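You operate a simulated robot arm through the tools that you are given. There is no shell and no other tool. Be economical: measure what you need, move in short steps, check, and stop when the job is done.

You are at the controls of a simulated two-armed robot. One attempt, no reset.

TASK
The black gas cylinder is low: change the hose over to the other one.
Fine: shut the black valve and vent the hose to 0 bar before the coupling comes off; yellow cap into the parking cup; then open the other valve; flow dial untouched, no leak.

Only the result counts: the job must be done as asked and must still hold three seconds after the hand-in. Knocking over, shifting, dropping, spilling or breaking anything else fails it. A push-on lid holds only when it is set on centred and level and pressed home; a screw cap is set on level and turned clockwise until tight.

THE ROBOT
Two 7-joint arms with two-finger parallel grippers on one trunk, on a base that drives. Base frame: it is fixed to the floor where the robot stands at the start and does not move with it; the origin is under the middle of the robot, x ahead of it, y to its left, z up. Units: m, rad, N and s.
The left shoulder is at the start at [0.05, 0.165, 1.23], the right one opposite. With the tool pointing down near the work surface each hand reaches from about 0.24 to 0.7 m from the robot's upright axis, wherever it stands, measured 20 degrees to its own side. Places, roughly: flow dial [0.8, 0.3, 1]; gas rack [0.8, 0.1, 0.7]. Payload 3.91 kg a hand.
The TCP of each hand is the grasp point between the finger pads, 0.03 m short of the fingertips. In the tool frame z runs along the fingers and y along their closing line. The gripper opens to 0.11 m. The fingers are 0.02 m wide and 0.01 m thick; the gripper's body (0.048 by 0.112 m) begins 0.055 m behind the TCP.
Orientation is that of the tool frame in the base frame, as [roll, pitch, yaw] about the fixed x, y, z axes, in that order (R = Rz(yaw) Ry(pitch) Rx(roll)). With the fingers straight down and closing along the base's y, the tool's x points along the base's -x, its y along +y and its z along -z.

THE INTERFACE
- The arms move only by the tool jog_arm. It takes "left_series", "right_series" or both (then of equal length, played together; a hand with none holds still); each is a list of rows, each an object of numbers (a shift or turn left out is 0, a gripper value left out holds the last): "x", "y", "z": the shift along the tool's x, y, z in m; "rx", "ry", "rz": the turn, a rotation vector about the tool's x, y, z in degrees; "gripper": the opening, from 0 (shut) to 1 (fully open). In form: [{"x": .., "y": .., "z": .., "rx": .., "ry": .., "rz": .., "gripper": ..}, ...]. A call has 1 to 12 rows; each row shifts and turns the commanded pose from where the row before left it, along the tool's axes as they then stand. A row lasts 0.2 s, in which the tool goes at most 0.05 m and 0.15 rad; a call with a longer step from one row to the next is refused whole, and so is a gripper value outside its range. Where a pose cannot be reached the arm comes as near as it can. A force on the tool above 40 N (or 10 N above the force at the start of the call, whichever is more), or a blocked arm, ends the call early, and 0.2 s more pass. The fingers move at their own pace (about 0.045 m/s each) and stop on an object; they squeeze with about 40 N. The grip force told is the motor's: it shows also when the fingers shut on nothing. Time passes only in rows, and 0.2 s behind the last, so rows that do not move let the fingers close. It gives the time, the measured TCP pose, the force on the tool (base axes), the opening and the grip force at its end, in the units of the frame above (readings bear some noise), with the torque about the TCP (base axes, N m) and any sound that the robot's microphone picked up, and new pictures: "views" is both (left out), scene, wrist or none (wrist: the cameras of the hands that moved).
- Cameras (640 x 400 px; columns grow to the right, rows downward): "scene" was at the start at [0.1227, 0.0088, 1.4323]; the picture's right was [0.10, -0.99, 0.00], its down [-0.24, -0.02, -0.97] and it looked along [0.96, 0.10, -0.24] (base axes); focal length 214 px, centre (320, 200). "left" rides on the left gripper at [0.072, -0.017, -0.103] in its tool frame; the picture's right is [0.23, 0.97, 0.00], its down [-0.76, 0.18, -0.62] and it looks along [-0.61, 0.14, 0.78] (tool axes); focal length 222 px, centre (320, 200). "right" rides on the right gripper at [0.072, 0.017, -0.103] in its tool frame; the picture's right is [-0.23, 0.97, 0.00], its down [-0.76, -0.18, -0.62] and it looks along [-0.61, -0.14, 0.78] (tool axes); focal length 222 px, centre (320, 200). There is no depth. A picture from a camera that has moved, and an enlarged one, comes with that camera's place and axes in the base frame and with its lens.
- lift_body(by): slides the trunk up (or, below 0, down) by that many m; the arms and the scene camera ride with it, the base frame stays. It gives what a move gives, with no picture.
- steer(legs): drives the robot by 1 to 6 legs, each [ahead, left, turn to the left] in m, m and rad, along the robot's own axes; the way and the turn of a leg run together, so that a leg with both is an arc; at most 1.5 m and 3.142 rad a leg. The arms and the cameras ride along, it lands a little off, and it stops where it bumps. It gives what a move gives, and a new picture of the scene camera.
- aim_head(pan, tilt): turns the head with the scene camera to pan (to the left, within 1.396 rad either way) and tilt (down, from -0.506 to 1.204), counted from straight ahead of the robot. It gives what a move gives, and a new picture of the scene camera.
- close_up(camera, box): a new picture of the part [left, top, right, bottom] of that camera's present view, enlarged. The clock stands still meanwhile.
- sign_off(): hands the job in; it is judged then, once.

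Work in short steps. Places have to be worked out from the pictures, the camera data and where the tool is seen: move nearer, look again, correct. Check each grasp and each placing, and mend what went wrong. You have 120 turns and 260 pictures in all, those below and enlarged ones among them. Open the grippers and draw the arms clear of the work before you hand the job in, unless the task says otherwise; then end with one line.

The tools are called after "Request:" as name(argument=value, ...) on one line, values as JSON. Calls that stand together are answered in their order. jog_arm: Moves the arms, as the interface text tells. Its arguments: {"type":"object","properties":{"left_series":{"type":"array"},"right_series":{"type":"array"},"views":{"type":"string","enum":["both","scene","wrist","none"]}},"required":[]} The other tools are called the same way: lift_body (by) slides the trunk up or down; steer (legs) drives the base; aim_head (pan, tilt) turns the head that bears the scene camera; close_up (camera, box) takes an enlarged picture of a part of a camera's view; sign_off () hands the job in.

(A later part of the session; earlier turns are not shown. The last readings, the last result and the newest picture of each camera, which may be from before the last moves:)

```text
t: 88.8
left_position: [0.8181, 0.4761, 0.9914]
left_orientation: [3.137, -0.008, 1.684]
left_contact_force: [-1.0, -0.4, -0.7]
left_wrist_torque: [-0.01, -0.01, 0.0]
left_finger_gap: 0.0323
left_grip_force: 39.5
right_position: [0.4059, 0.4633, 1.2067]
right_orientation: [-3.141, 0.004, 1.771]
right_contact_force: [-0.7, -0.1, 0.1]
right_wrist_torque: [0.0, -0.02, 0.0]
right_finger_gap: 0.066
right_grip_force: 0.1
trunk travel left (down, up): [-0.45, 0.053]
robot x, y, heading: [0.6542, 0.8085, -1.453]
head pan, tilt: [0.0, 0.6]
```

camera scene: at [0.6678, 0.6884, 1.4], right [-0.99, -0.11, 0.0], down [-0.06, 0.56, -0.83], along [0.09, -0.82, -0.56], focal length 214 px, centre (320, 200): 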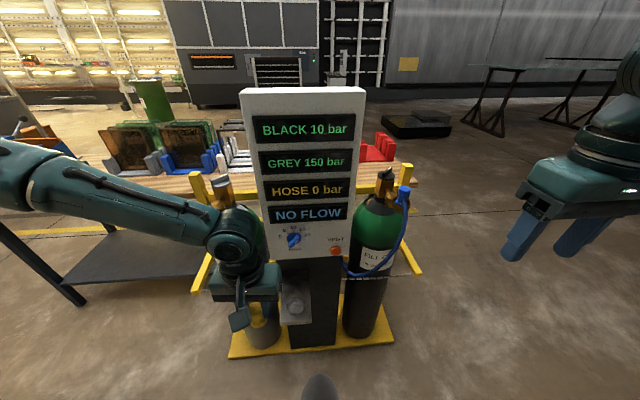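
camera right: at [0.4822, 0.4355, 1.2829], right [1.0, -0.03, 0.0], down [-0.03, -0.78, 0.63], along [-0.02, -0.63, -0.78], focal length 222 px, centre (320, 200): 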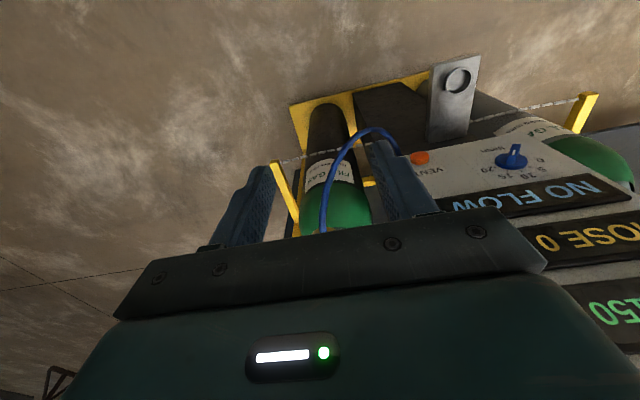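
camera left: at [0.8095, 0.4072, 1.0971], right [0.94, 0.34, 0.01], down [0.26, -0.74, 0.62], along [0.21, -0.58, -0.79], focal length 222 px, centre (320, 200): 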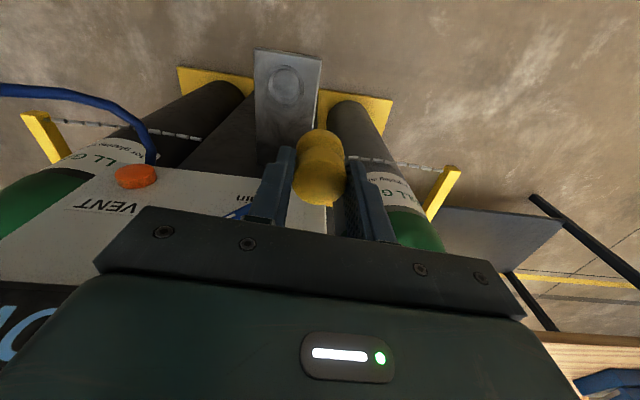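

Request:
jog_arm(left_series=[{"x": -0.037, "y": -0.0116}, {"x": -0.037, "y": -0.0116}, {"x": -0.037, "y": -0.0116}, {"x": -0.036, "y": -0.0116}, {"z": 0.03}, {}], views="both")

```text
t: 90.2
left_position: [0.8668, 0.3756, 1.0035]
left_orientation: [3.138, -0.007, 1.684]
left_contact_force: [0.2, -0.3, -0.6]
left_wrist_torque: [0.01, 0.0, -0.03]
left_finger_gap: 0.0325
left_grip_force: 40.0
left hand out of reach, approached as far as the arm can: row 1, 2, 3, 4, 5
right_position: [0.4034, 0.4631, 1.2071]
right_orientation: [-3.141, 0.001, 1.771]
right_contact_force: [0.4, -0.2, 0.0]
right_wrist_torque: [0.01, 0.01, -0.02]
right_finger_gap: 0.0661
right_grip_force: 0.0
trunk travel left (down, up): [-0.45, 0.053]
robot x, y, heading: [0.6551, 0.806, -1.46]
head pan, tilt: [0.0, 0.6]
camera scene: at [0.6678, 0.6874, 1.3999], right [-0.99, -0.11, 0.0], down [-0.06, 0.56, -0.83], along [0.09, -0.82, -0.56], focal length 214 px, centre (320, 200)
camera left: at [0.8409, 0.4446, 1.1089], right [0.94, 0.34, 0.01], down [0.26, -0.74, 0.62], along [0.21, -0.58, -0.79], focal length 222 px, centre (320, 200)
```

scene: 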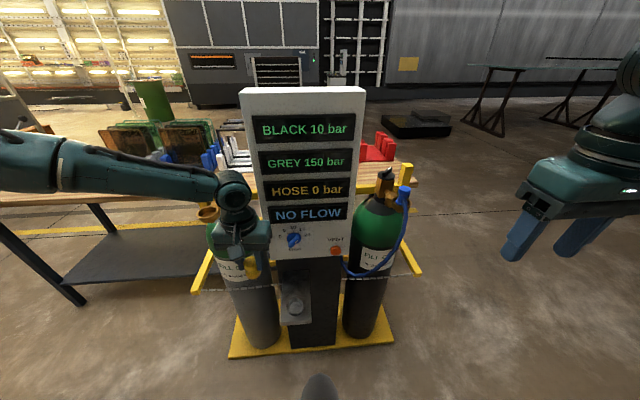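
left: 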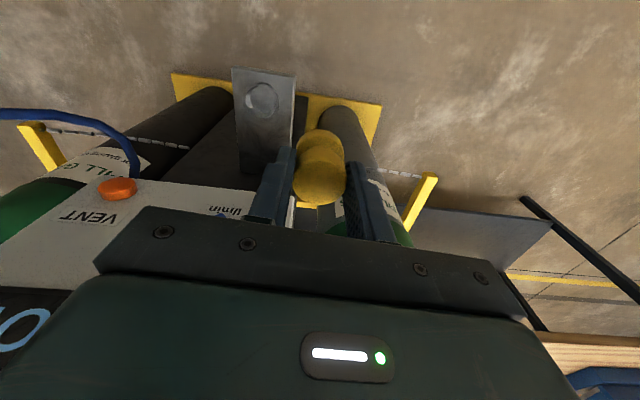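

There is an inner limit at about 20° to the arm's side. I'll raise/pull back the hand slightly and drive 0.2 m to the right so the cup lies ~35° to the left.

Request:
jog_arm(left_series=[{"z": -0.04, "x": 0.03}, {"z": -0.04, "x": 0.03}, {"x": 0.04}, {"x": 0.04}, {}], views="none")

Request:
steer(legs=[[0, -0.2, 0]])

```text
t: 91.4
left_position: [0.8481, 0.5161, 1.0863]
left_orientation: [3.136, -0.009, 1.683]
left_contact_force: [0.3, -0.5, 0.0]
left_wrist_torque: [0.01, 0.0, 0.01]
left_finger_gap: 0.0324
left_grip_force: 39.4
right_position: [0.4043, 0.4637, 1.2066]
right_orientation: [3.141, 0.003, 1.768]
right_contact_force: [-0.1, 0.2, -0.1]
right_wrist_torque: [0.06, -0.01, -0.01]
right_finger_gap: 0.066
right_grip_force: 0.1
trunk travel left (down, up): [-0.45, 0.053]
robot x, y, heading: [0.652, 0.8074, -1.458]
head pan, tilt: [0.0, 0.6]
```

```text
t: 93.8
left_position: [0.647, 0.4957, 1.0857]
left_orientation: [3.137, -0.008, 1.687]
left_contact_force: [-0.6, 0.4, -0.7]
left_wrist_torque: [-0.01, 0.04, 0.06]
left_finger_gap: 0.0324
left_grip_force: 40.2
right_position: [0.2044, 0.4402, 1.2069]
right_orientation: [3.139, 0.003, 1.773]
right_contact_force: [0.0, 1.5, 0.0]
right_wrist_torque: [0.0, -0.02, -0.02]
right_finger_gap: 0.0663
right_grip_force: 0.1
trunk travel left (down, up): [-0.45, 0.053]
robot x, y, heading: [0.4552, 0.7826, -1.453]
head pan, tilt: [0.0, 0.6]
camera scene: at [0.4675, 0.665, 1.3999], right [-0.99, -0.11, 0.0], down [-0.06, 0.56, -0.83], along [0.09, -0.82, -0.56], focal length 214 px, centre (320, 200)
```

scene: 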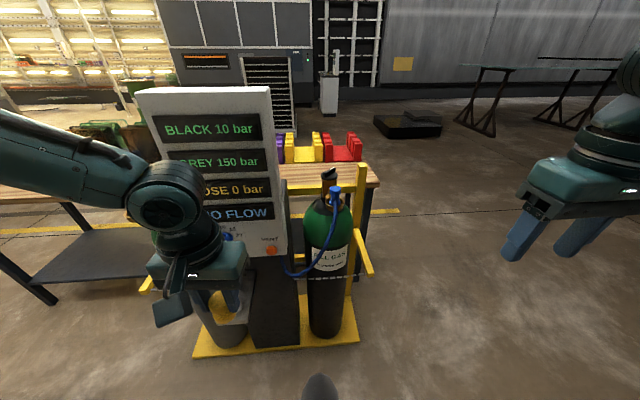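

Request:
jog_arm(left_series=[{"x": -0.037, "y": 0.0242}, {"x": -0.037, "y": 0.0242}, {"x": -0.037, "y": 0.0242}, {"x": -0.037, "y": 0.0242}, {"x": -0.038, "y": 0.0242}, {"z": 0.045}, {"z": 0.045}, {"z": 0.045}, {}], views="both")

```text
t: 95.8
left_position: [0.7907, 0.3255, 0.9497]
left_orientation: [3.135, -0.008, 1.687]
left_contact_force: [-0.6, 0.2, -1.1]
left_wrist_torque: [0.02, -0.01, 0.0]
left_finger_gap: 0.0322
left_grip_force: 39.4
right_position: [0.2043, 0.4398, 1.206]
right_orientation: [-3.141, 0.003, 1.772]
right_contact_force: [1.0, -0.2, 0.0]
right_wrist_torque: [0.01, 0.02, -0.03]
right_finger_gap: 0.0659
right_grip_force: 0.1
trunk travel left (down, up): [-0.45, 0.053]
robot x, y, heading: [0.4547, 0.7787, -1.453]
head pan, tilt: [0.0, 0.6]
camera scene: at [0.4676, 0.6653, 1.3999], right [-0.99, -0.11, 0.0], down [-0.06, 0.56, -0.83], along [0.09, -0.82, -0.56], focal length 214 px, centre (320, 200)
camera left: at [0.7654, 0.395, 1.0545], right [0.94, 0.34, 0.01], down [0.26, -0.74, 0.62], along [0.22, -0.58, -0.79], focal length 222 px, centre (320, 200)
```

scene: 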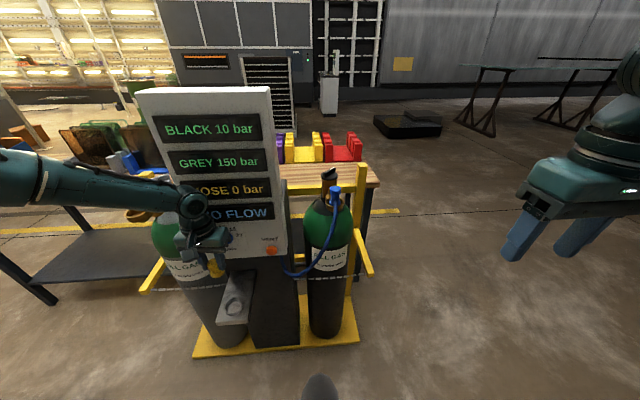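
left: 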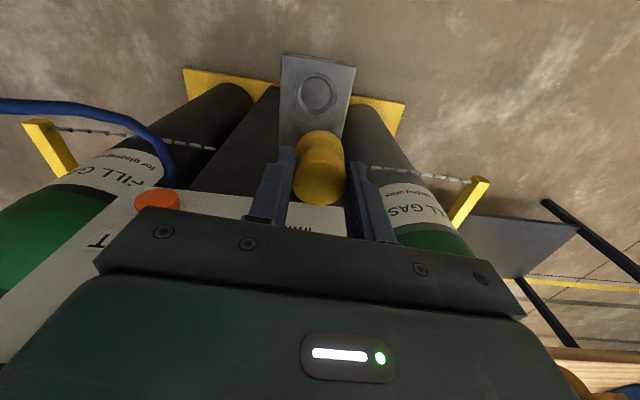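

Aligned over the cup. Lower to z≈0.85.

Request:
jog_arm(left_series=[{"z": 0.04}, {"z": 0.03}, {"z": 0.03}, {}], views="wrist")

Request:
close_up(camera="scene", box=[170, 210, 290, 330])

```text
t: 96.8
left_position: [0.8055, 0.3611, 0.8927]
left_orientation: [3.136, -0.006, 1.686]
left_contact_force: [-0.3, -0.2, -0.6]
left_wrist_torque: [0.02, 0.02, 0.01]
left_finger_gap: 0.0323
left_grip_force: 39.7
left hand out of reach, approached as far as the arm can: row 1, 2, 3
right_position: [0.205, 0.4404, 1.2072]
right_orientation: [-3.141, 0.003, 1.774]
right_contact_force: [0.6, 0.7, 0.3]
right_wrist_torque: [-0.07, 0.05, 0.0]
right_finger_gap: 0.0661
right_grip_force: 0.0
trunk travel left (down, up): [-0.45, 0.053]
robot x, y, heading: [0.4545, 0.7829, -1.459]
head pan, tilt: [0.0, 0.6]
camera left: at [0.7801, 0.4295, 0.9974], right [0.94, 0.34, 0.01], down [0.26, -0.74, 0.62], along [0.21, -0.58, -0.79], focal length 222 px, centre (320, 200)
```

left: 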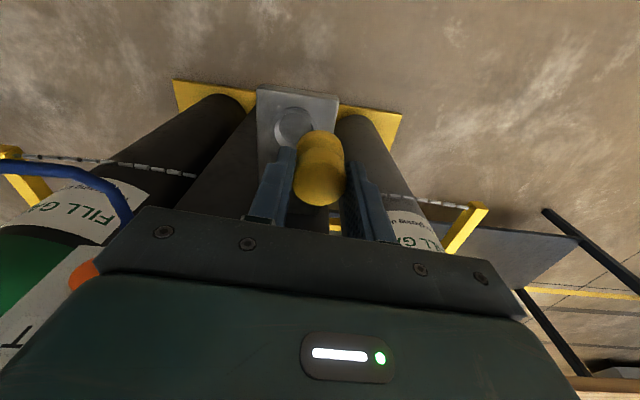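

```text
3.33 times, centred on (230, 270) of scene
camera zoom: at [0.4678, 0.665, 1.3999], right [-0.99, -0.11, 0.0], down [-0.06, 0.56, -0.83], along [0.09, -0.82, -0.56], focal length 715 px, centre (620, -33)
```

zoom: 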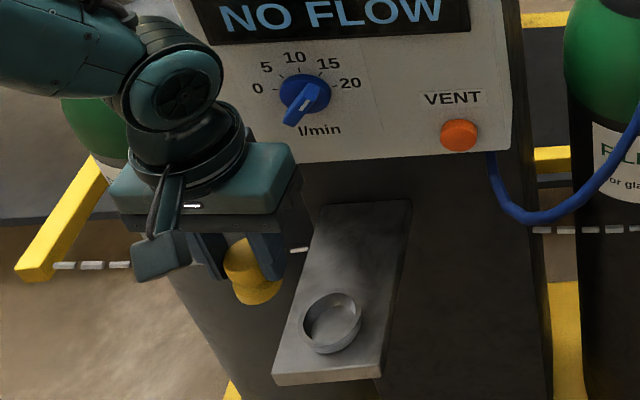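

The arm runs out of range low down; I raise the hand, then slide the trunk down 0.25 m.

Request:
jog_arm(left_series=[{"z": -0.045}, {"z": -0.045}, {"z": -0.045}, {"z": -0.045}, {"z": -0.04}, {}], views="none")

Request:
lift_body(by=-0.25)

Request:
jog_arm(left_series=[{}], views="both")

```text
t: 98.2
left_position: [0.8018, 0.3577, 1.1131]
left_orientation: [3.138, -0.008, 1.688]
left_contact_force: [-0.6, -0.5, -0.7]
left_wrist_torque: [0.0, -0.01, -0.01]
left_finger_gap: 0.0324
left_grip_force: 40.3
right_position: [0.2054, 0.4401, 1.2064]
right_orientation: [3.141, 0.004, 1.772]
right_contact_force: [0.4, 0.1, -0.5]
right_wrist_torque: [0.03, 0.01, 0.03]
right_finger_gap: 0.0659
right_grip_force: 0.1
trunk travel left (down, up): [-0.45, 0.053]
robot x, y, heading: [0.4518, 0.7799, -1.452]
head pan, tilt: [0.0, 0.6]
```

```text
t: 100.7
left_position: [0.8005, 0.3586, 0.8646]
left_orientation: [3.137, -0.007, 1.687]
left_contact_force: [-0.1, -1.1, -0.7]
left_wrist_torque: [0.01, 0.02, 0.01]
left_finger_gap: 0.0321
left_grip_force: 40.6
right_position: [0.2039, 0.4401, 0.9573]
right_orientation: [3.141, 0.002, 1.773]
right_contact_force: [0.1, -0.6, 0.4]
right_wrist_torque: [0.02, 0.01, 0.0]
right_finger_gap: 0.0658
right_grip_force: 0.1
trunk travel left (down, up): [-0.2, 0.303]
robot x, y, heading: [0.4538, 0.7807, -1.459]
head pan, tilt: [0.0, 0.6]
```

```text
t: 101.1
left_position: [0.8026, 0.3582, 0.8626]
left_orientation: [3.136, -0.007, 1.689]
left_contact_force: [0.0, -0.7, -0.4]
left_wrist_torque: [0.02, 0.0, 0.02]
left_finger_gap: 0.0324
left_grip_force: 39.6
right_position: [0.2039, 0.4405, 0.957]
right_orientation: [3.141, 0.003, 1.774]
right_contact_force: [0.4, -1.1, 0.2]
right_wrist_torque: [0.04, 0.01, 0.0]
right_finger_gap: 0.0659
right_grip_force: 0.0
trunk travel left (down, up): [-0.2, 0.303]
robot x, y, heading: [0.4524, 0.7834, -1.46]
head pan, tilt: [0.0, 0.6]
camera scene: at [0.4678, 0.665, 1.1499], right [-0.99, -0.11, 0.0], down [-0.06, 0.56, -0.83], along [0.09, -0.82, -0.56], focal length 214 px, centre (320, 200)
camera left: at [0.7763, 0.4277, 0.9683], right [0.94, 0.34, 0.01], down [0.26, -0.74, 0.62], along [0.21, -0.58, -0.79], focal length 222 px, centre (320, 200)
```

scene: 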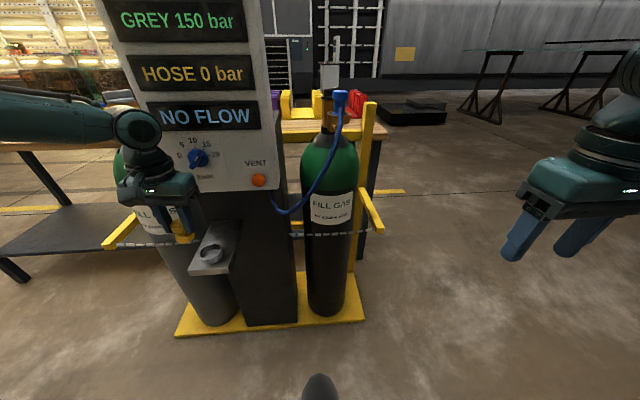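
left: 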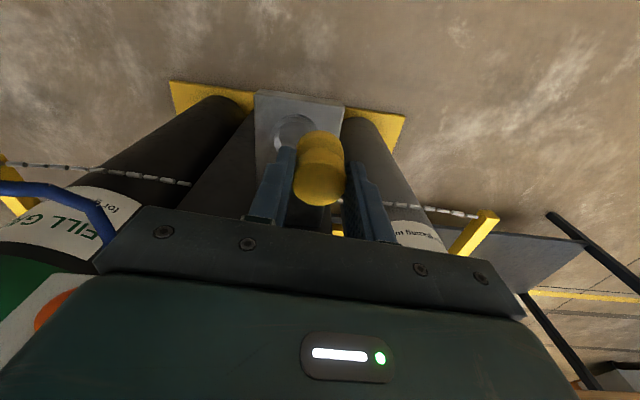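

Request:
jog_arm(left_series=[{"x": -0.016, "y": -0.0087}, {"x": -0.016, "y": -0.0087}, {}], views="wrist")

Request:
close_up(camera="scene", box=[130, 170, 270, 290])

```text
t: 101.9
left_position: [0.7871, 0.3248, 0.8623]
left_orientation: [3.136, -0.007, 1.689]
left_contact_force: [0.0, -0.3, -0.8]
left_wrist_torque: [-0.03, 0.01, 0.02]
left_finger_gap: 0.0321
left_grip_force: 40.3
right_position: [0.2047, 0.4384, 0.9556]
right_orientation: [-3.14, 0.002, 1.774]
right_contact_force: [0.4, 1.3, -0.1]
right_wrist_torque: [0.0, -0.02, 0.0]
right_finger_gap: 0.066
right_grip_force: 0.1
trunk travel left (down, up): [-0.2, 0.303]
robot x, y, heading: [0.4545, 0.7821, -1.454]
head pan, tilt: [0.0, 0.6]
camera left: at [0.7619, 0.3949, 0.968], right [0.94, 0.34, 0.01], down [0.26, -0.74, 0.62], along [0.21, -0.58, -0.79], focal length 222 px, centre (320, 200)
```

left: 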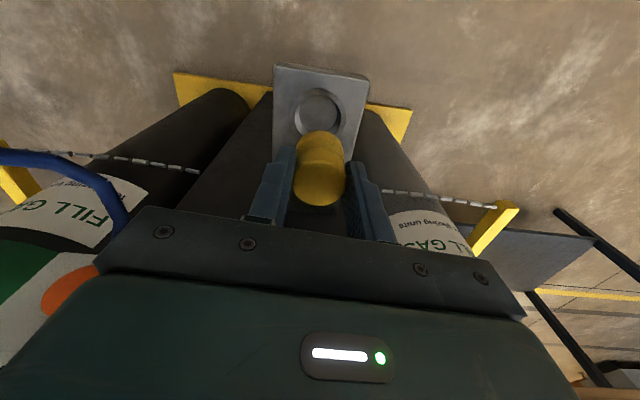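

```text
3.33 times, centred on (200, 230) of scene
camera zoom: at [0.4678, 0.665, 1.1499], right [-0.99, -0.11, 0.0], down [-0.06, 0.56, -0.83], along [0.09, -0.82, -0.56], focal length 715 px, centre (720, 100)
```

zoom: 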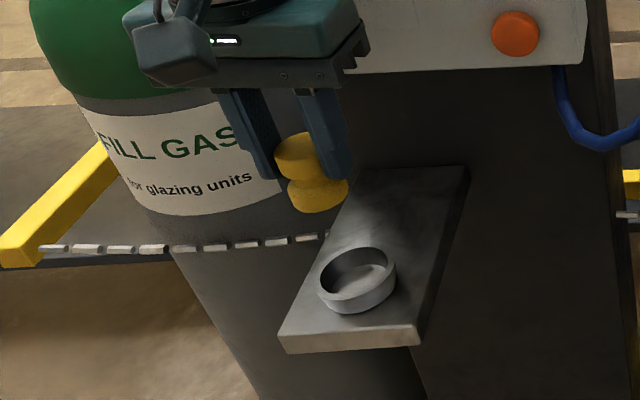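

Alignment good; cap bottom ≈0.815. Lower 5.5 cm and check.

Request:
jog_arm(left_series=[{"z": 0.03}, {"z": 0.025}, {}], views="wrist")

Request:
close_up(camera="scene", box=[160, 190, 260, 280])

```text
t: 102.7
left_position: [0.7872, 0.3253, 0.8078]
left_orientation: [3.137, -0.007, 1.689]
left_contact_force: [-1.3, -1.2, -0.2]
left_wrist_torque: [-0.04, 0.02, -0.01]
left_finger_gap: 0.0324
left_grip_force: 39.9
right_position: [0.2042, 0.4414, 0.9566]
right_orientation: [3.141, 0.003, 1.774]
right_contact_force: [-0.6, -0.3, -0.5]
right_wrist_torque: [0.02, -0.02, -0.01]
right_finger_gap: 0.066
right_grip_force: 0.0
trunk travel left (down, up): [-0.2, 0.303]
robot x, y, heading: [0.4534, 0.7843, -1.46]
head pan, tilt: [0.0, 0.6]
camera left: at [0.7625, 0.3952, 0.913], right [0.94, 0.34, 0.01], down [0.26, -0.74, 0.62], along [0.21, -0.58, -0.79], focal length 222 px, centre (320, 200)
```

left: 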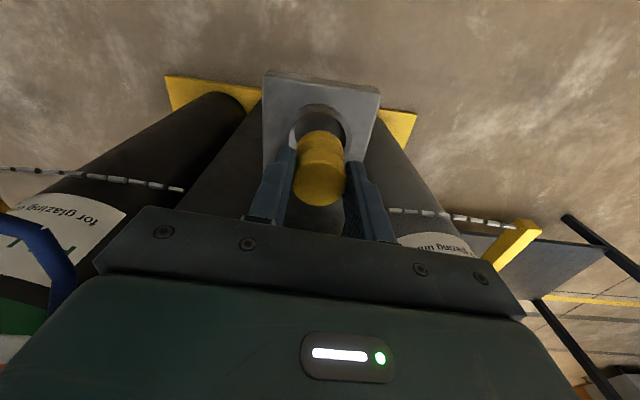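

```text
4.44 times, centred on (210, 235) of scene
camera zoom: at [0.4678, 0.665, 1.1499], right [-0.99, -0.11, 0.0], down [-0.06, 0.56, -0.83], along [0.09, -0.82, -0.56], focal length 953 px, centre (809, 44)
```

zoom: 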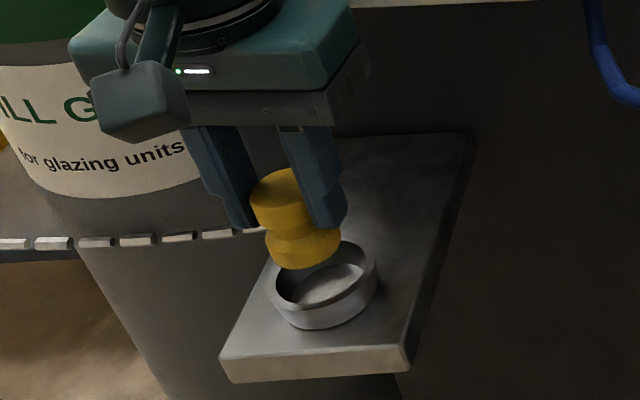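

Shift 3.5 mm to −x and lower slowly into the cup.

Request:
jog_arm(left_series=[{"y": -0.0035, "z": 0.01}, {"z": 0.012}, {"z": 0.008}, {}], views="wrist")

Request:
close_up(camera="scene", box=[160, 190, 260, 280])

```text
t: 103.7
left_position: [0.7841, 0.3245, 0.7767]
left_orientation: [3.137, -0.007, 1.688]
left_contact_force: [-0.1, 0.1, -0.9]
left_wrist_torque: [-0.03, 0.01, -0.04]
left_finger_gap: 0.0325
left_grip_force: 39.8
right_position: [0.2044, 0.4398, 0.9572]
right_orientation: [-3.141, 0.003, 1.774]
right_contact_force: [0.2, -0.6, 0.2]
right_wrist_torque: [-0.01, 0.01, -0.02]
right_finger_gap: 0.0661
right_grip_force: 0.0
trunk travel left (down, up): [-0.2, 0.303]
robot x, y, heading: [0.4518, 0.7869, -1.456]
head pan, tilt: [0.0, 0.6]
camera left: at [0.7588, 0.3941, 0.8821], right [0.94, 0.34, 0.01], down [0.26, -0.74, 0.62], along [0.22, -0.58, -0.79], focal length 222 px, centre (320, 200)
```

left: 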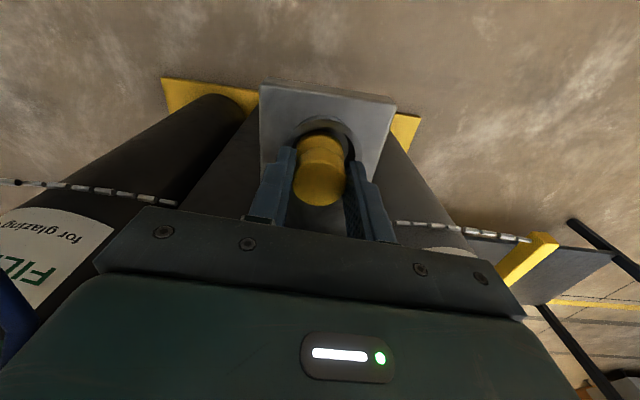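

```text
4.44 times, centred on (210, 235) of scene
camera zoom: at [0.4678, 0.665, 1.1499], right [-0.99, -0.11, 0.0], down [-0.06, 0.56, -0.83], along [0.09, -0.82, -0.56], focal length 953 px, centre (809, 44)
```

zoom: 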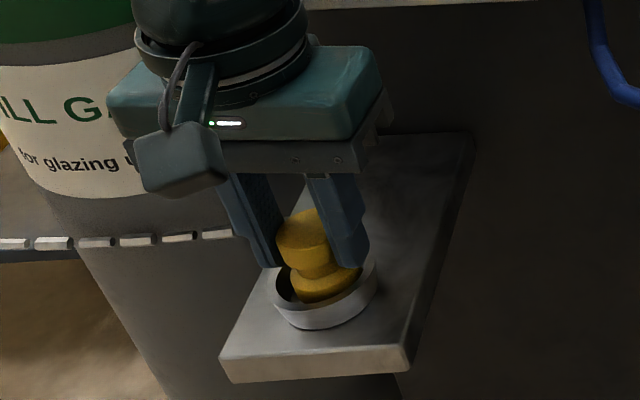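

Cap is entering the cup, centred. Continue in small steps until it bears.

Request:
jog_arm(left_series=[{"z": 0.004}, {"z": 0.004}, {"z": 0.003}, {}], views="none")

Request:
close_up(camera="scene", box=[160, 190, 260, 280])

```text
t: 104.7
left_position: [0.7835, 0.3255, 0.7709]
left_orientation: [3.136, -0.001, 1.688]
left_contact_force: [4.2, 7.8, 32.5]
left_wrist_torque: [0.39, -0.03, -0.06]
left_finger_gap: 0.0326
left_grip_force: 40.1
right_position: [0.2037, 0.4419, 0.958]
right_orientation: [3.14, 0.006, 1.773]
right_contact_force: [1.0, 0.2, -0.7]
right_wrist_torque: [-0.02, -0.02, 0.02]
right_finger_gap: 0.0659
right_grip_force: 0.0
trunk travel left (down, up): [-0.2, 0.303]
robot x, y, heading: [0.4539, 0.7769, -1.458]
head pan, tilt: [0.0, 0.6]
```

```text
4.44 times, centred on (210, 235) of scene
camera zoom: at [0.4666, 0.6676, 1.1506], right [-0.99, -0.11, 0.0], down [-0.06, 0.56, -0.83], along [0.09, -0.82, -0.56], focal length 953 px, centre (809, 44)
```

zoom: 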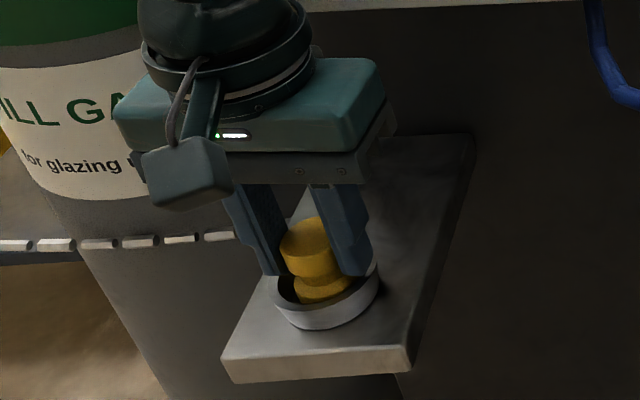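

It bears (32 N). Ease up 3 mm, then open and check.

Request:
jog_arm(left_series=[{"z": -0.004}, {"gripper": 0.35}, {"gripper": 0.6}, {}, {}, {"z": -0.02}, {"z": -0.03}, {"z": -0.03}, {}], views="wrist")

Request:
close_up(camera="scene", box=[160, 190, 260, 280])

```text
t: 106.7
left_position: [0.7837, 0.3247, 0.8508]
left_orientation: [3.137, -0.009, 1.688]
left_contact_force: [0.0, 0.8, -0.2]
left_wrist_torque: [0.0, 0.0, -0.01]
left_finger_gap: 0.0657
left_grip_force: 0.1
right_position: [0.2046, 0.4392, 0.9568]
right_orientation: [-3.141, 0.002, 1.772]
right_contact_force: [0.3, 0.5, -0.1]
right_wrist_torque: [-0.02, 0.01, 0.03]
right_finger_gap: 0.0662
right_grip_force: 0.0
trunk travel left (down, up): [-0.2, 0.303]
robot x, y, heading: [0.4554, 0.7841, -1.46]
head pan, tilt: [0.0, 0.6]
camera left: at [0.759, 0.3945, 0.9565], right [0.94, 0.34, 0.01], down [0.26, -0.74, 0.62], along [0.22, -0.58, -0.79], focal length 222 px, centre (320, 200)
```

left: 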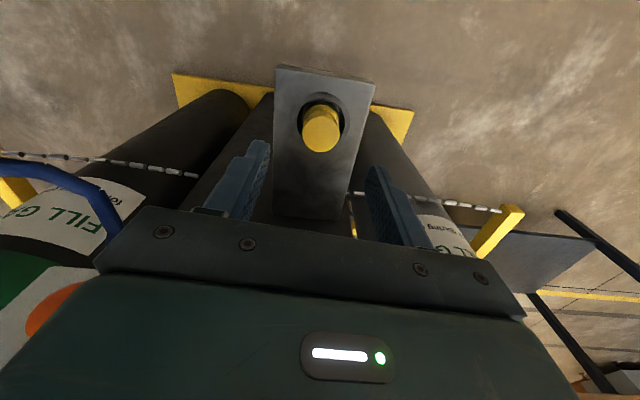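

```text
4.44 times, centred on (210, 235) of scene
camera zoom: at [0.4677, 0.6651, 1.1499], right [-0.99, -0.11, 0.0], down [-0.06, 0.56, -0.83], along [0.09, -0.82, -0.56], focal length 953 px, centre (809, 44)
```

zoom: 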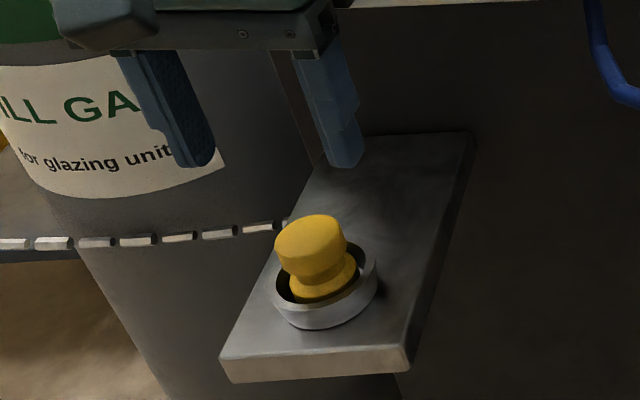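

Request:
close_up(camera="left", box=[260, 60, 390, 180])

Request:
close_up(camera="scene", box=[190, 225, 240, 270])

```text
3.33 times, centred on (325, 120) of left
camera zoom: at [0.759, 0.3945, 0.9565], right [0.94, 0.34, 0.01], down [0.26, -0.74, 0.62], along [0.22, -0.58, -0.79], focal length 740 px, centre (303, 467)
```

zoom: 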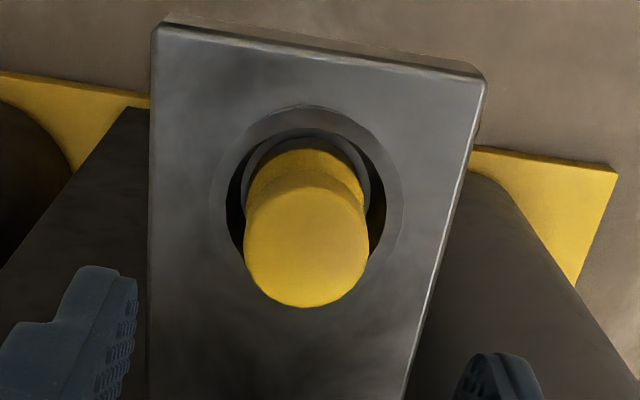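

```text
8.89 times, centred on (215, 248) of scene
camera zoom: at [0.4677, 0.6651, 1.1499], right [-0.99, -0.11, 0.0], down [-0.06, 0.56, -0.83], along [0.09, -0.82, -0.56], focal length 1906 px, centre (1253, -222)
```

zoom: 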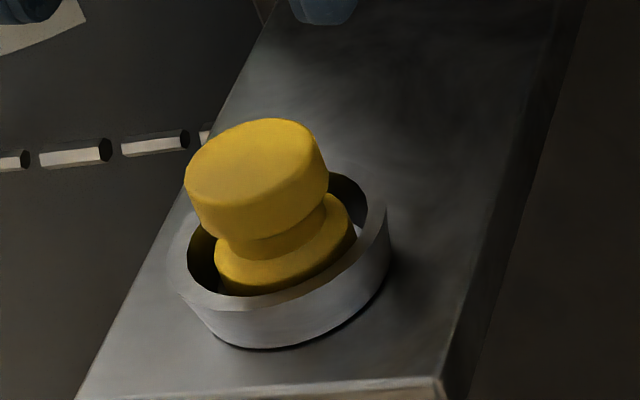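

Cap sits properly in the cup. Now pull the left hand back and up, and raise the trunk again.

Request:
jog_arm(left_series=[{"x": 0.04}, {"x": 0.045}, {"x": 0.045}, {"x": 0.04}, {"z": -0.04}, {"z": -0.04}, {"z": -0.04}, {}], views="none")

Request:
lift_body(by=0.25)

Request:
steer(legs=[[0, 0.12, 0]])

```text
t: 108.5
left_position: [0.764, 0.4915, 0.9701]
left_orientation: [3.137, -0.01, 1.688]
left_contact_force: [0.1, 0.2, -0.1]
left_wrist_torque: [0.0, -0.03, -0.02]
left_finger_gap: 0.0658
left_grip_force: 0.0
right_position: [0.2044, 0.4407, 0.9558]
right_orientation: [-3.141, 0.002, 1.772]
right_contact_force: [0.3, 0.5, 0.0]
right_wrist_torque: [-0.02, 0.0, -0.02]
right_finger_gap: 0.0659
right_grip_force: 0.1
trunk travel left (down, up): [-0.2, 0.303]
robot x, y, heading: [0.4561, 0.7821, -1.461]
head pan, tilt: [0.0, 0.6]
```

```text
t: 111.1
left_position: [0.7646, 0.49, 1.2197]
left_orientation: [3.137, -0.008, 1.688]
left_contact_force: [0.0, 0.0, -0.4]
left_wrist_torque: [0.04, 0.01, -0.02]
left_finger_gap: 0.0661
left_grip_force: 0.0
right_position: [0.2045, 0.4411, 1.207]
right_orientation: [3.141, 0.003, 1.773]
right_contact_force: [-0.3, 0.0, -0.2]
right_wrist_torque: [0.01, 0.03, 0.0]
right_finger_gap: 0.066
right_grip_force: 0.0
trunk travel left (down, up): [-0.45, 0.053]
robot x, y, heading: [0.4544, 0.7825, -1.458]
head pan, tilt: [0.0, 0.6]
```

```text
t: 112.8
left_position: [0.8842, 0.5053, 1.2195]
left_orientation: [3.137, -0.007, 1.687]
left_contact_force: [-0.3, 0.3, 0.7]
left_wrist_torque: [0.0, -0.01, -0.02]
left_finger_gap: 0.066
left_grip_force: 0.1
right_position: [0.3239, 0.4536, 1.2067]
right_orientation: [-3.14, 0.003, 1.773]
right_contact_force: [-0.5, 0.7, -0.6]
right_wrist_torque: [0.0, 0.04, 0.01]
right_finger_gap: 0.066
right_grip_force: 0.0
trunk travel left (down, up): [-0.45, 0.053]
robot x, y, heading: [0.5751, 0.7947, -1.457]
head pan, tilt: [0.0, 0.6]
camera scene: at [0.5869, 0.6786, 1.3999], right [-0.99, -0.11, 0.0], down [-0.06, 0.56, -0.83], along [0.09, -0.82, -0.56], focal length 214 px, centre (320, 200)
```

scene: 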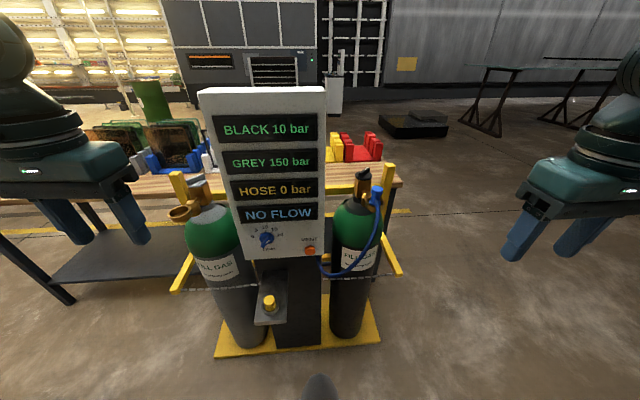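

Request:
steer(legs=[[0.12, 0, 0]])

Request:
jog_arm(right_series=[{"x": -0.037, "y": 0.017}, {"x": -0.037, "y": 0.017}, {"x": -0.037, "y": 0.017}, {"x": -0.037, "y": 0.017}, {"x": -0.037, "y": 0.017}, {"x": -0.037, "y": 0.018}, {}], views="both")

```text
t: 114.1
left_position: [0.8954, 0.3861, 1.2194]
left_orientation: [3.136, -0.011, 1.688]
left_contact_force: [1.2, -0.3, 0.6]
left_wrist_torque: [0.04, 0.04, 0.02]
left_finger_gap: 0.066
left_grip_force: 0.0
right_position: [0.3362, 0.3364, 1.2062]
right_orientation: [-3.141, 0.003, 1.771]
right_contact_force: [-0.5, -0.1, -0.3]
right_wrist_torque: [0.0, 0.01, 0.0]
right_finger_gap: 0.0661
right_grip_force: 0.0
trunk travel left (down, up): [-0.45, 0.053]
robot x, y, heading: [0.5842, 0.6771, -1.458]
head pan, tilt: [0.0, 0.6]
camera scene: at [0.6, 0.5597, 1.3998], right [-0.99, -0.11, 0.0], down [-0.06, 0.56, -0.82], along [0.09, -0.82, -0.57], focal length 214 px, centre (320, 200)
```

scene: 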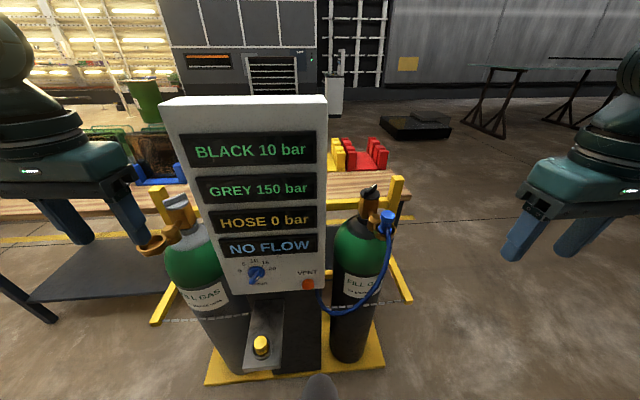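

```text
t: 115.7
left_position: [0.8963, 0.3875, 1.2188]
left_orientation: [3.137, -0.007, 1.686]
left_contact_force: [-0.4, -0.3, 0.6]
left_wrist_torque: [-0.01, -0.01, -0.01]
left_finger_gap: 0.066
left_grip_force: 0.0
right_position: [0.4817, 0.1386, 1.2062]
right_orientation: [3.141, 0.006, 1.774]
right_contact_force: [-0.7, -0.2, 0.4]
right_wrist_torque: [0.01, -0.02, 0.01]
right_finger_gap: 0.0661
right_grip_force: 0.1
trunk travel left (down, up): [-0.45, 0.053]
robot x, y, heading: [0.5892, 0.6809, -1.457]
head pan, tilt: [0.0, 0.6]
camera scene: at [0.5992, 0.5611, 1.3999], right [-0.99, -0.11, 0.0], down [-0.06, 0.56, -0.83], along [0.09, -0.82, -0.56], focal length 214 px, centre (320, 200)
camera right: at [0.4838, 0.212, 1.3105], right [1.0, -0.03, 0.0], down [-0.02, -0.78, 0.63], along [-0.02, -0.63, -0.78], focal length 222 px, centre (320, 200)
```

scene: 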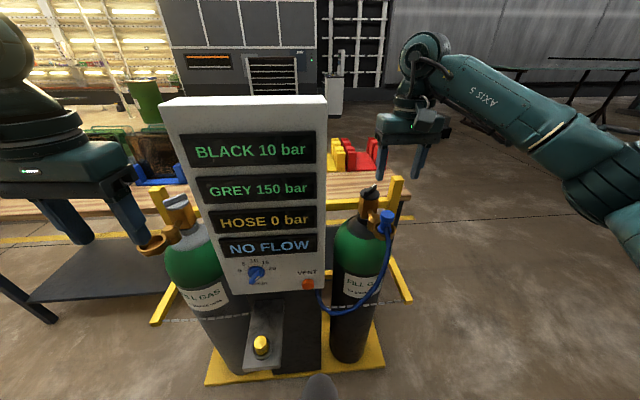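
right: 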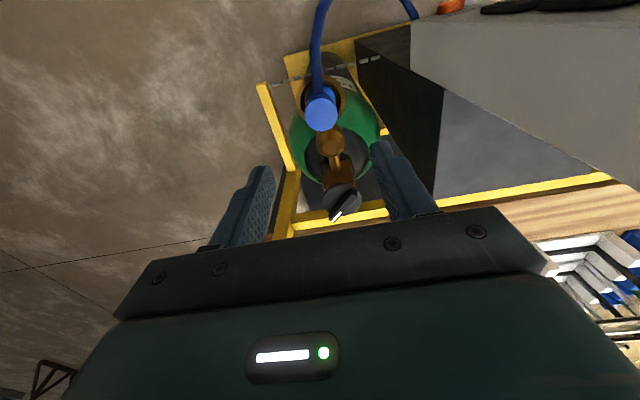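

Coupling at (0.482,0.136). Descend to z≈1.10 and check.

Request:
jog_arm(right_series=[{"z": 0.035, "x": -0.002}, {"z": 0.035}, {"z": 0.034}, {}], views="wrist")

Request:
close_up(camera="scene", box=[340, 170, 440, 260])

```text
t: 116.7
left_position: [0.8962, 0.387, 1.2202]
left_orientation: [3.137, -0.007, 1.688]
left_contact_force: [-0.4, 0.3, -0.1]
left_wrist_torque: [-0.01, 0.01, 0.0]
left_finger_gap: 0.0659
left_grip_force: 0.0
right_position: [0.4825, 0.1362, 1.1043]
right_orientation: [3.138, 0.004, 1.772]
right_contact_force: [-0.1, -0.1, -0.1]
right_wrist_torque: [0.02, -0.02, 0.0]
right_finger_gap: 0.0661
right_grip_force: 0.1
trunk travel left (down, up): [-0.45, 0.053]
robot x, y, heading: [0.5849, 0.6824, -1.456]
head pan, tilt: [0.0, 0.6]
camera right: at [0.4852, 0.2107, 1.2078], right [1.0, -0.03, 0.0], down [-0.02, -0.78, 0.63], along [-0.02, -0.63, -0.78], focal length 222 px, centre (320, 200)
```

right: 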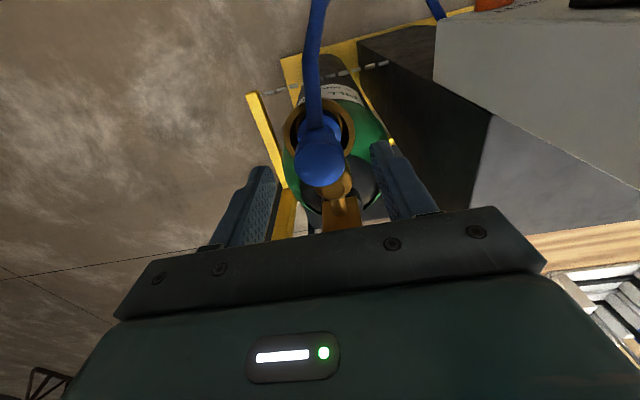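

```text
4.44 times, centred on (390, 215) of scene
camera zoom: at [0.6, 0.5609, 1.3999], right [-0.99, -0.11, 0.0], down [-0.06, 0.56, -0.83], along [0.09, -0.82, -0.56], focal length 953 px, centre (9, 133)
```

zoom: 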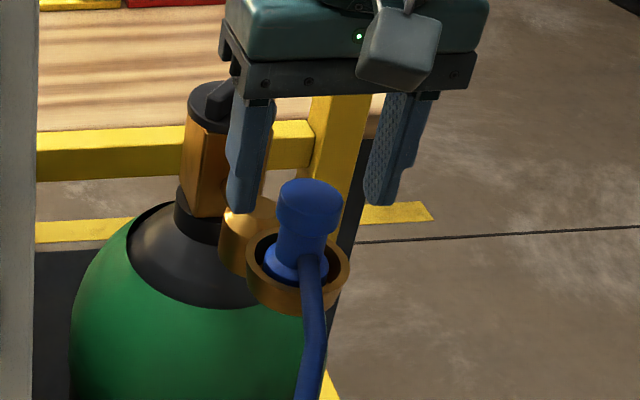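

Coupling head top ≈1.083, rim ≈1.03. Lower 20 mm and close on the head.

Request:
jog_arm(right_series=[{"z": 0.01}, {"z": 0.01}, {"gripper": 0.3}, {"gripper": 0.0}, {}, {}, {}], views="wrist")

Request:
close_up(camera="scene", box=[340, 170, 440, 260])

```text
t: 118.3
left_position: [0.8961, 0.3865, 1.2203]
left_orientation: [3.136, -0.008, 1.687]
left_contact_force: [0.3, 0.1, -0.5]
left_wrist_torque: [-0.01, 0.02, -0.01]
left_finger_gap: 0.0657
left_grip_force: 0.1
right_position: [0.4836, 0.1362, 1.085]
right_orientation: [-3.141, 0.004, 1.773]
right_contact_force: [-2.3, -0.4, -1.2]
right_wrist_torque: [-0.04, 0.16, 0.0]
right_finger_gap: 0.0328
right_grip_force: 39.7
trunk travel left (down, up): [-0.45, 0.053]
robot x, y, heading: [0.5868, 0.6783, -1.462]
head pan, tilt: [0.0, 0.6]
camera right: at [0.4856, 0.2102, 1.1881], right [1.0, -0.03, 0.0], down [-0.02, -0.78, 0.63], along [-0.02, -0.63, -0.78], focal length 222 px, centre (320, 200)
```

right: 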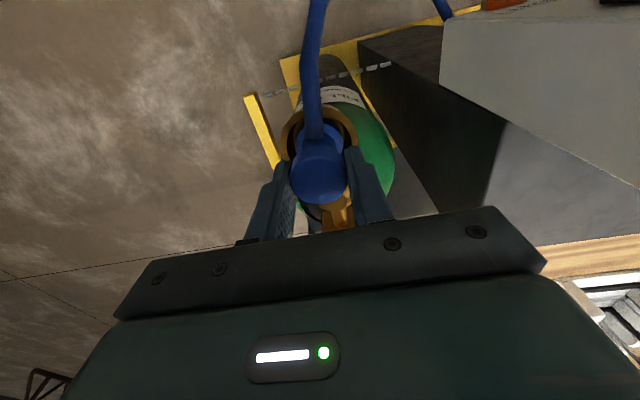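

```text
4.44 times, centred on (390, 215) of scene
camera zoom: at [0.5996, 0.5607, 1.3999], right [-0.99, -0.11, 0.0], down [-0.06, 0.56, -0.83], along [0.09, -0.82, -0.56], focal length 953 px, centre (9, 133)
```

zoom: 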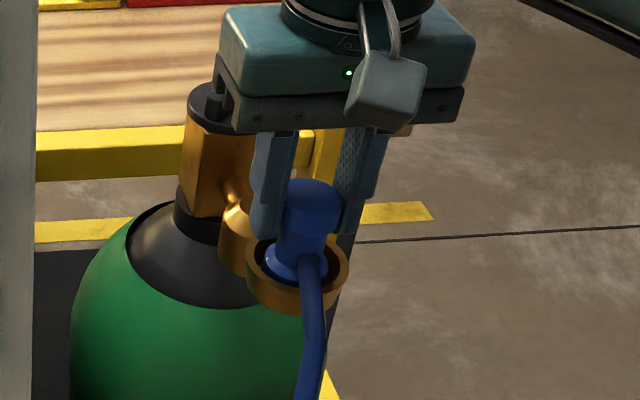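

Gripped (33 mm). Pull up gently.

Request:
jog_arm(right_series=[{"z": -0.003}, {"z": -0.003}, {"z": -0.003}, {}], views="none")

Request:
close_up(camera="scene", box=[340, 170, 440, 260])

```text
t: 119.3
left_position: [0.8959, 0.3865, 1.221]
left_orientation: [3.138, -0.006, 1.688]
left_contact_force: [-0.6, 0.1, -0.3]
left_wrist_torque: [0.04, -0.03, -0.02]
left_finger_gap: 0.0661
left_grip_force: 0.1
right_position: [0.4826, 0.1365, 1.0922]
right_orientation: [-3.141, 0.007, 1.773]
right_contact_force: [0.6, 1.0, -0.2]
right_wrist_torque: [0.04, -0.01, 0.0]
right_finger_gap: 0.0325
right_grip_force: 39.5
trunk travel left (down, up): [-0.45, 0.053]
robot x, y, heading: [0.5867, 0.6766, -1.459]
head pan, tilt: [0.0, 0.6]
```

```text
4.44 times, centred on (390, 215) of scene
camera zoom: at [0.5999, 0.5609, 1.3999], right [-0.99, -0.11, 0.0], down [-0.06, 0.56, -0.83], along [0.09, -0.82, -0.56], focal length 953 px, centre (9, 133)
```

zoom: 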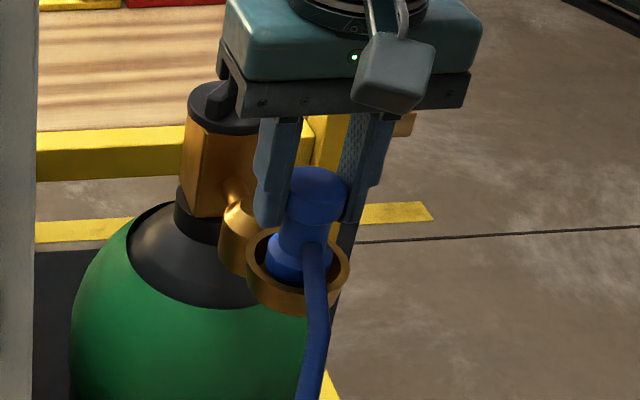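

It comes out freely. Lift 6 cm, then bring it back to y≈0.35 in front of the panel.

Request:
jog_arm(right_series=[{"z": -0.02}, {"z": -0.025}, {"z": -0.02}, {"x": 0.03}, {"x": 0.04}, {"x": 0.04}, {"x": 0.04}, {"x": 0.04, "y": 0.03}, {"x": 0.03, "y": 0.03}, {}], views="both")

```text
t: 121.5
left_position: [0.8958, 0.3862, 1.2195]
left_orientation: [3.136, -0.008, 1.687]
left_contact_force: [1.0, -0.2, -0.3]
left_wrist_torque: [0.02, -0.01, 0.0]
left_finger_gap: 0.0659
left_grip_force: 0.0
right_position: [0.4978, 0.3637, 1.1549]
right_orientation: [3.139, 0.004, 1.774]
right_contact_force: [-0.3, 0.1, -0.9]
right_wrist_torque: [0.01, -0.01, 0.02]
right_finger_gap: 0.0328
right_grip_force: 40.1
trunk travel left (down, up): [-0.45, 0.053]
robot x, y, heading: [0.5845, 0.6756, -1.456]
head pan, tilt: [0.0, 0.6]
camera scene: at [0.5995, 0.5605, 1.3999], right [-0.99, -0.11, 0.0], down [-0.06, 0.56, -0.82], along [0.09, -0.82, -0.57], focal length 214 px, centre (320, 200)
camera right: at [0.4993, 0.4386, 1.2592], right [1.0, -0.03, 0.0], down [-0.02, -0.78, 0.63], along [-0.02, -0.63, -0.78], focal length 222 px, centre (320, 200)
```

scene: 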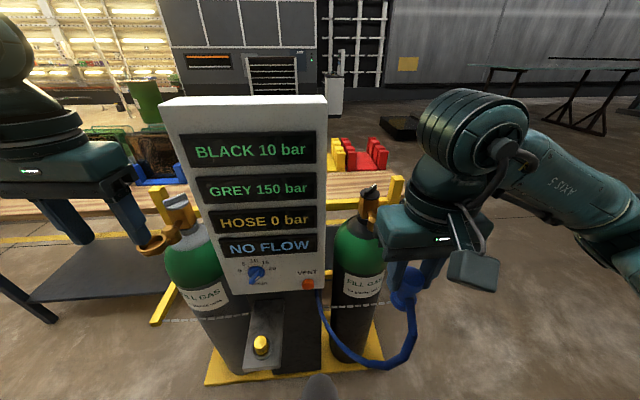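
right: 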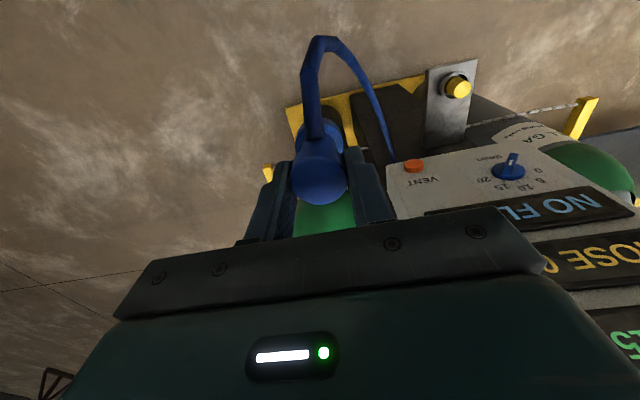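

Hose has ample slack. I raise the hand to z≈1.26 to keep the hose off cup and dial, then drive left in two legs.

Request:
jog_arm(right_series=[{"z": -0.04}, {"z": -0.04}, {"z": -0.03, "x": 0.03}, {}], views="none")

Request:
steer(legs=[[0, 0.28, 0]])

Request:
close_up(camera="right", box=[0, 0, 640, 400])

```text
t: 122.5
left_position: [0.8954, 0.385, 1.22]
left_orientation: [3.136, -0.009, 1.686]
left_contact_force: [-0.9, 0.7, 0.0]
left_wrist_torque: [0.04, 0.01, -0.01]
left_finger_gap: 0.0658
left_grip_force: 0.1
right_position: [0.4901, 0.3926, 1.2655]
right_orientation: [-3.141, 0.003, 1.771]
right_contact_force: [-0.9, 0.0, -0.1]
right_wrist_torque: [0.01, -0.02, -0.02]
right_finger_gap: 0.0328
right_grip_force: 40.0
trunk travel left (down, up): [-0.45, 0.053]
robot x, y, heading: [0.5854, 0.6781, -1.461]
head pan, tilt: [0.0, 0.6]
```

```text
t: 125.5
left_position: [1.1773, 0.4182, 1.2194]
left_orientation: [3.136, -0.008, 1.684]
left_contact_force: [-0.3, -0.1, -0.7]
left_wrist_torque: [0.01, -0.02, -0.01]
left_finger_gap: 0.0659
left_grip_force: 0.0
right_position: [0.7713, 0.4234, 1.2643]
right_orientation: [3.14, 0.003, 1.771]
right_contact_force: [0.6, 0.1, -0.2]
right_wrist_torque: [-0.02, 0.0, -0.01]
right_finger_gap: 0.0326
right_grip_force: 40.3
trunk travel left (down, up): [-0.45, 0.053]
robot x, y, heading: [0.8703, 0.71, -1.458]
head pan, tilt: [0.0, 0.6]
camera scene: at [0.8807, 0.5924, 1.3999], right [-0.99, -0.11, 0.0], down [-0.06, 0.56, -0.83], along [0.09, -0.82, -0.56], focal length 214 px, centre (320, 200)
```

scene: 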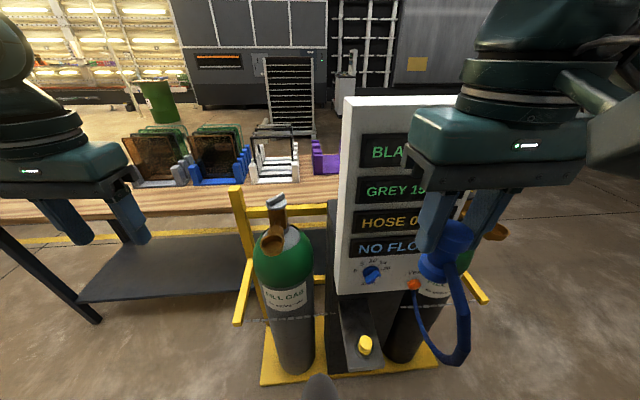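

```text
1.00 times, centred on (320, 200) of right (not enlarged: the box is as wide or as high as the picture)
camera zoom: at [0.7739, 0.499, 1.3691], right [1.0, -0.03, 0.0], down [-0.02, -0.78, 0.63], along [-0.02, -0.63, -0.78], focal length 222 px, centre (320, 200)
```

zoom: 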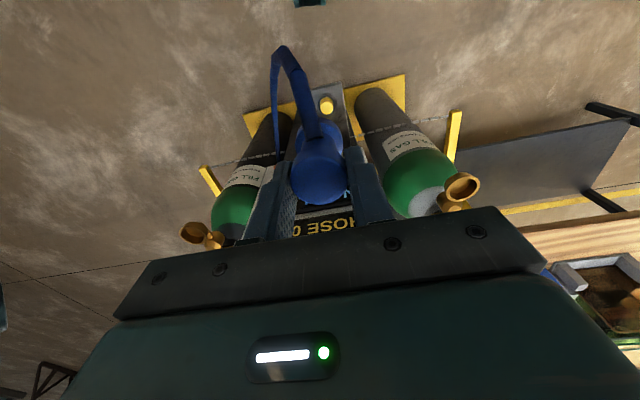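

Fine so far; cap and dial untouched. Continue 0.28 m left.

Request:
steer(legs=[[0, 0.28, 0]])

Request:
close_up(camera="right", box=[0, 0, 640, 400])

```text
t: 128.6
left_position: [1.4563, 0.4516, 1.22]
left_orientation: [3.138, -0.007, 1.693]
left_contact_force: [-0.4, -0.6, -0.6]
left_wrist_torque: [0.0, -0.02, 0.0]
left_finger_gap: 0.0661
left_grip_force: 0.0
right_position: [1.0507, 0.4557, 1.2642]
right_orientation: [-3.141, 0.004, 1.777]
right_contact_force: [0.7, 0.0, -0.8]
right_wrist_torque: [0.0, 0.01, 0.0]
right_finger_gap: 0.0329
right_grip_force: 39.4
trunk travel left (down, up): [-0.45, 0.053]
robot x, y, heading: [1.1454, 0.7402, -1.449]
head pan, tilt: [0.0, 0.6]
camera scene: at [1.1585, 0.6245, 1.3999], right [-0.99, -0.12, 0.0], down [-0.07, 0.56, -0.83], along [0.1, -0.82, -0.56], focal length 214 px, centre (320, 200)
```

scene: 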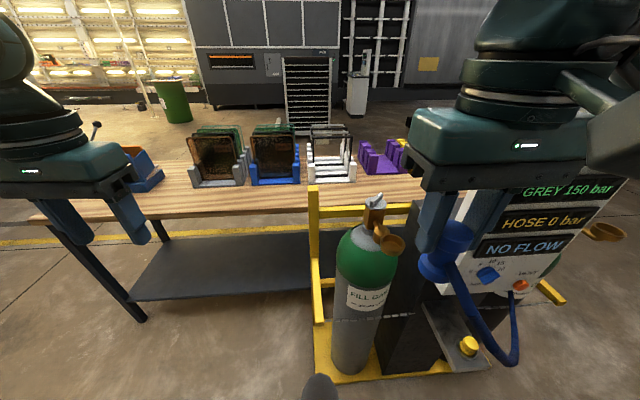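

```text
1.00 times, centred on (320, 200) of right (not enlarged: the box is as wide or as high as the picture)
camera zoom: at [1.0523, 0.5304, 1.3691], right [1.0, -0.02, 0.0], down [-0.02, -0.78, 0.63], along [-0.01, -0.63, -0.78], focal length 222 px, centre (320, 200)
```

zoom: 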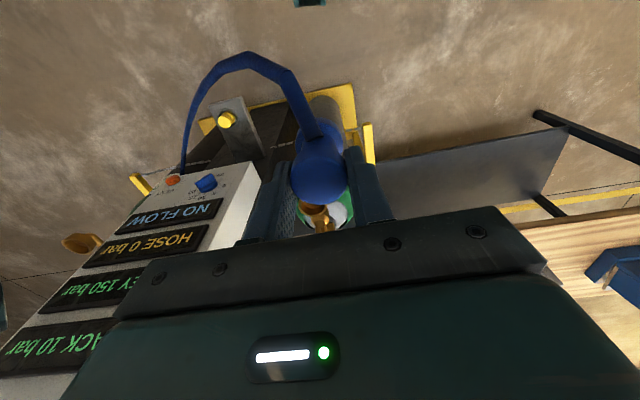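

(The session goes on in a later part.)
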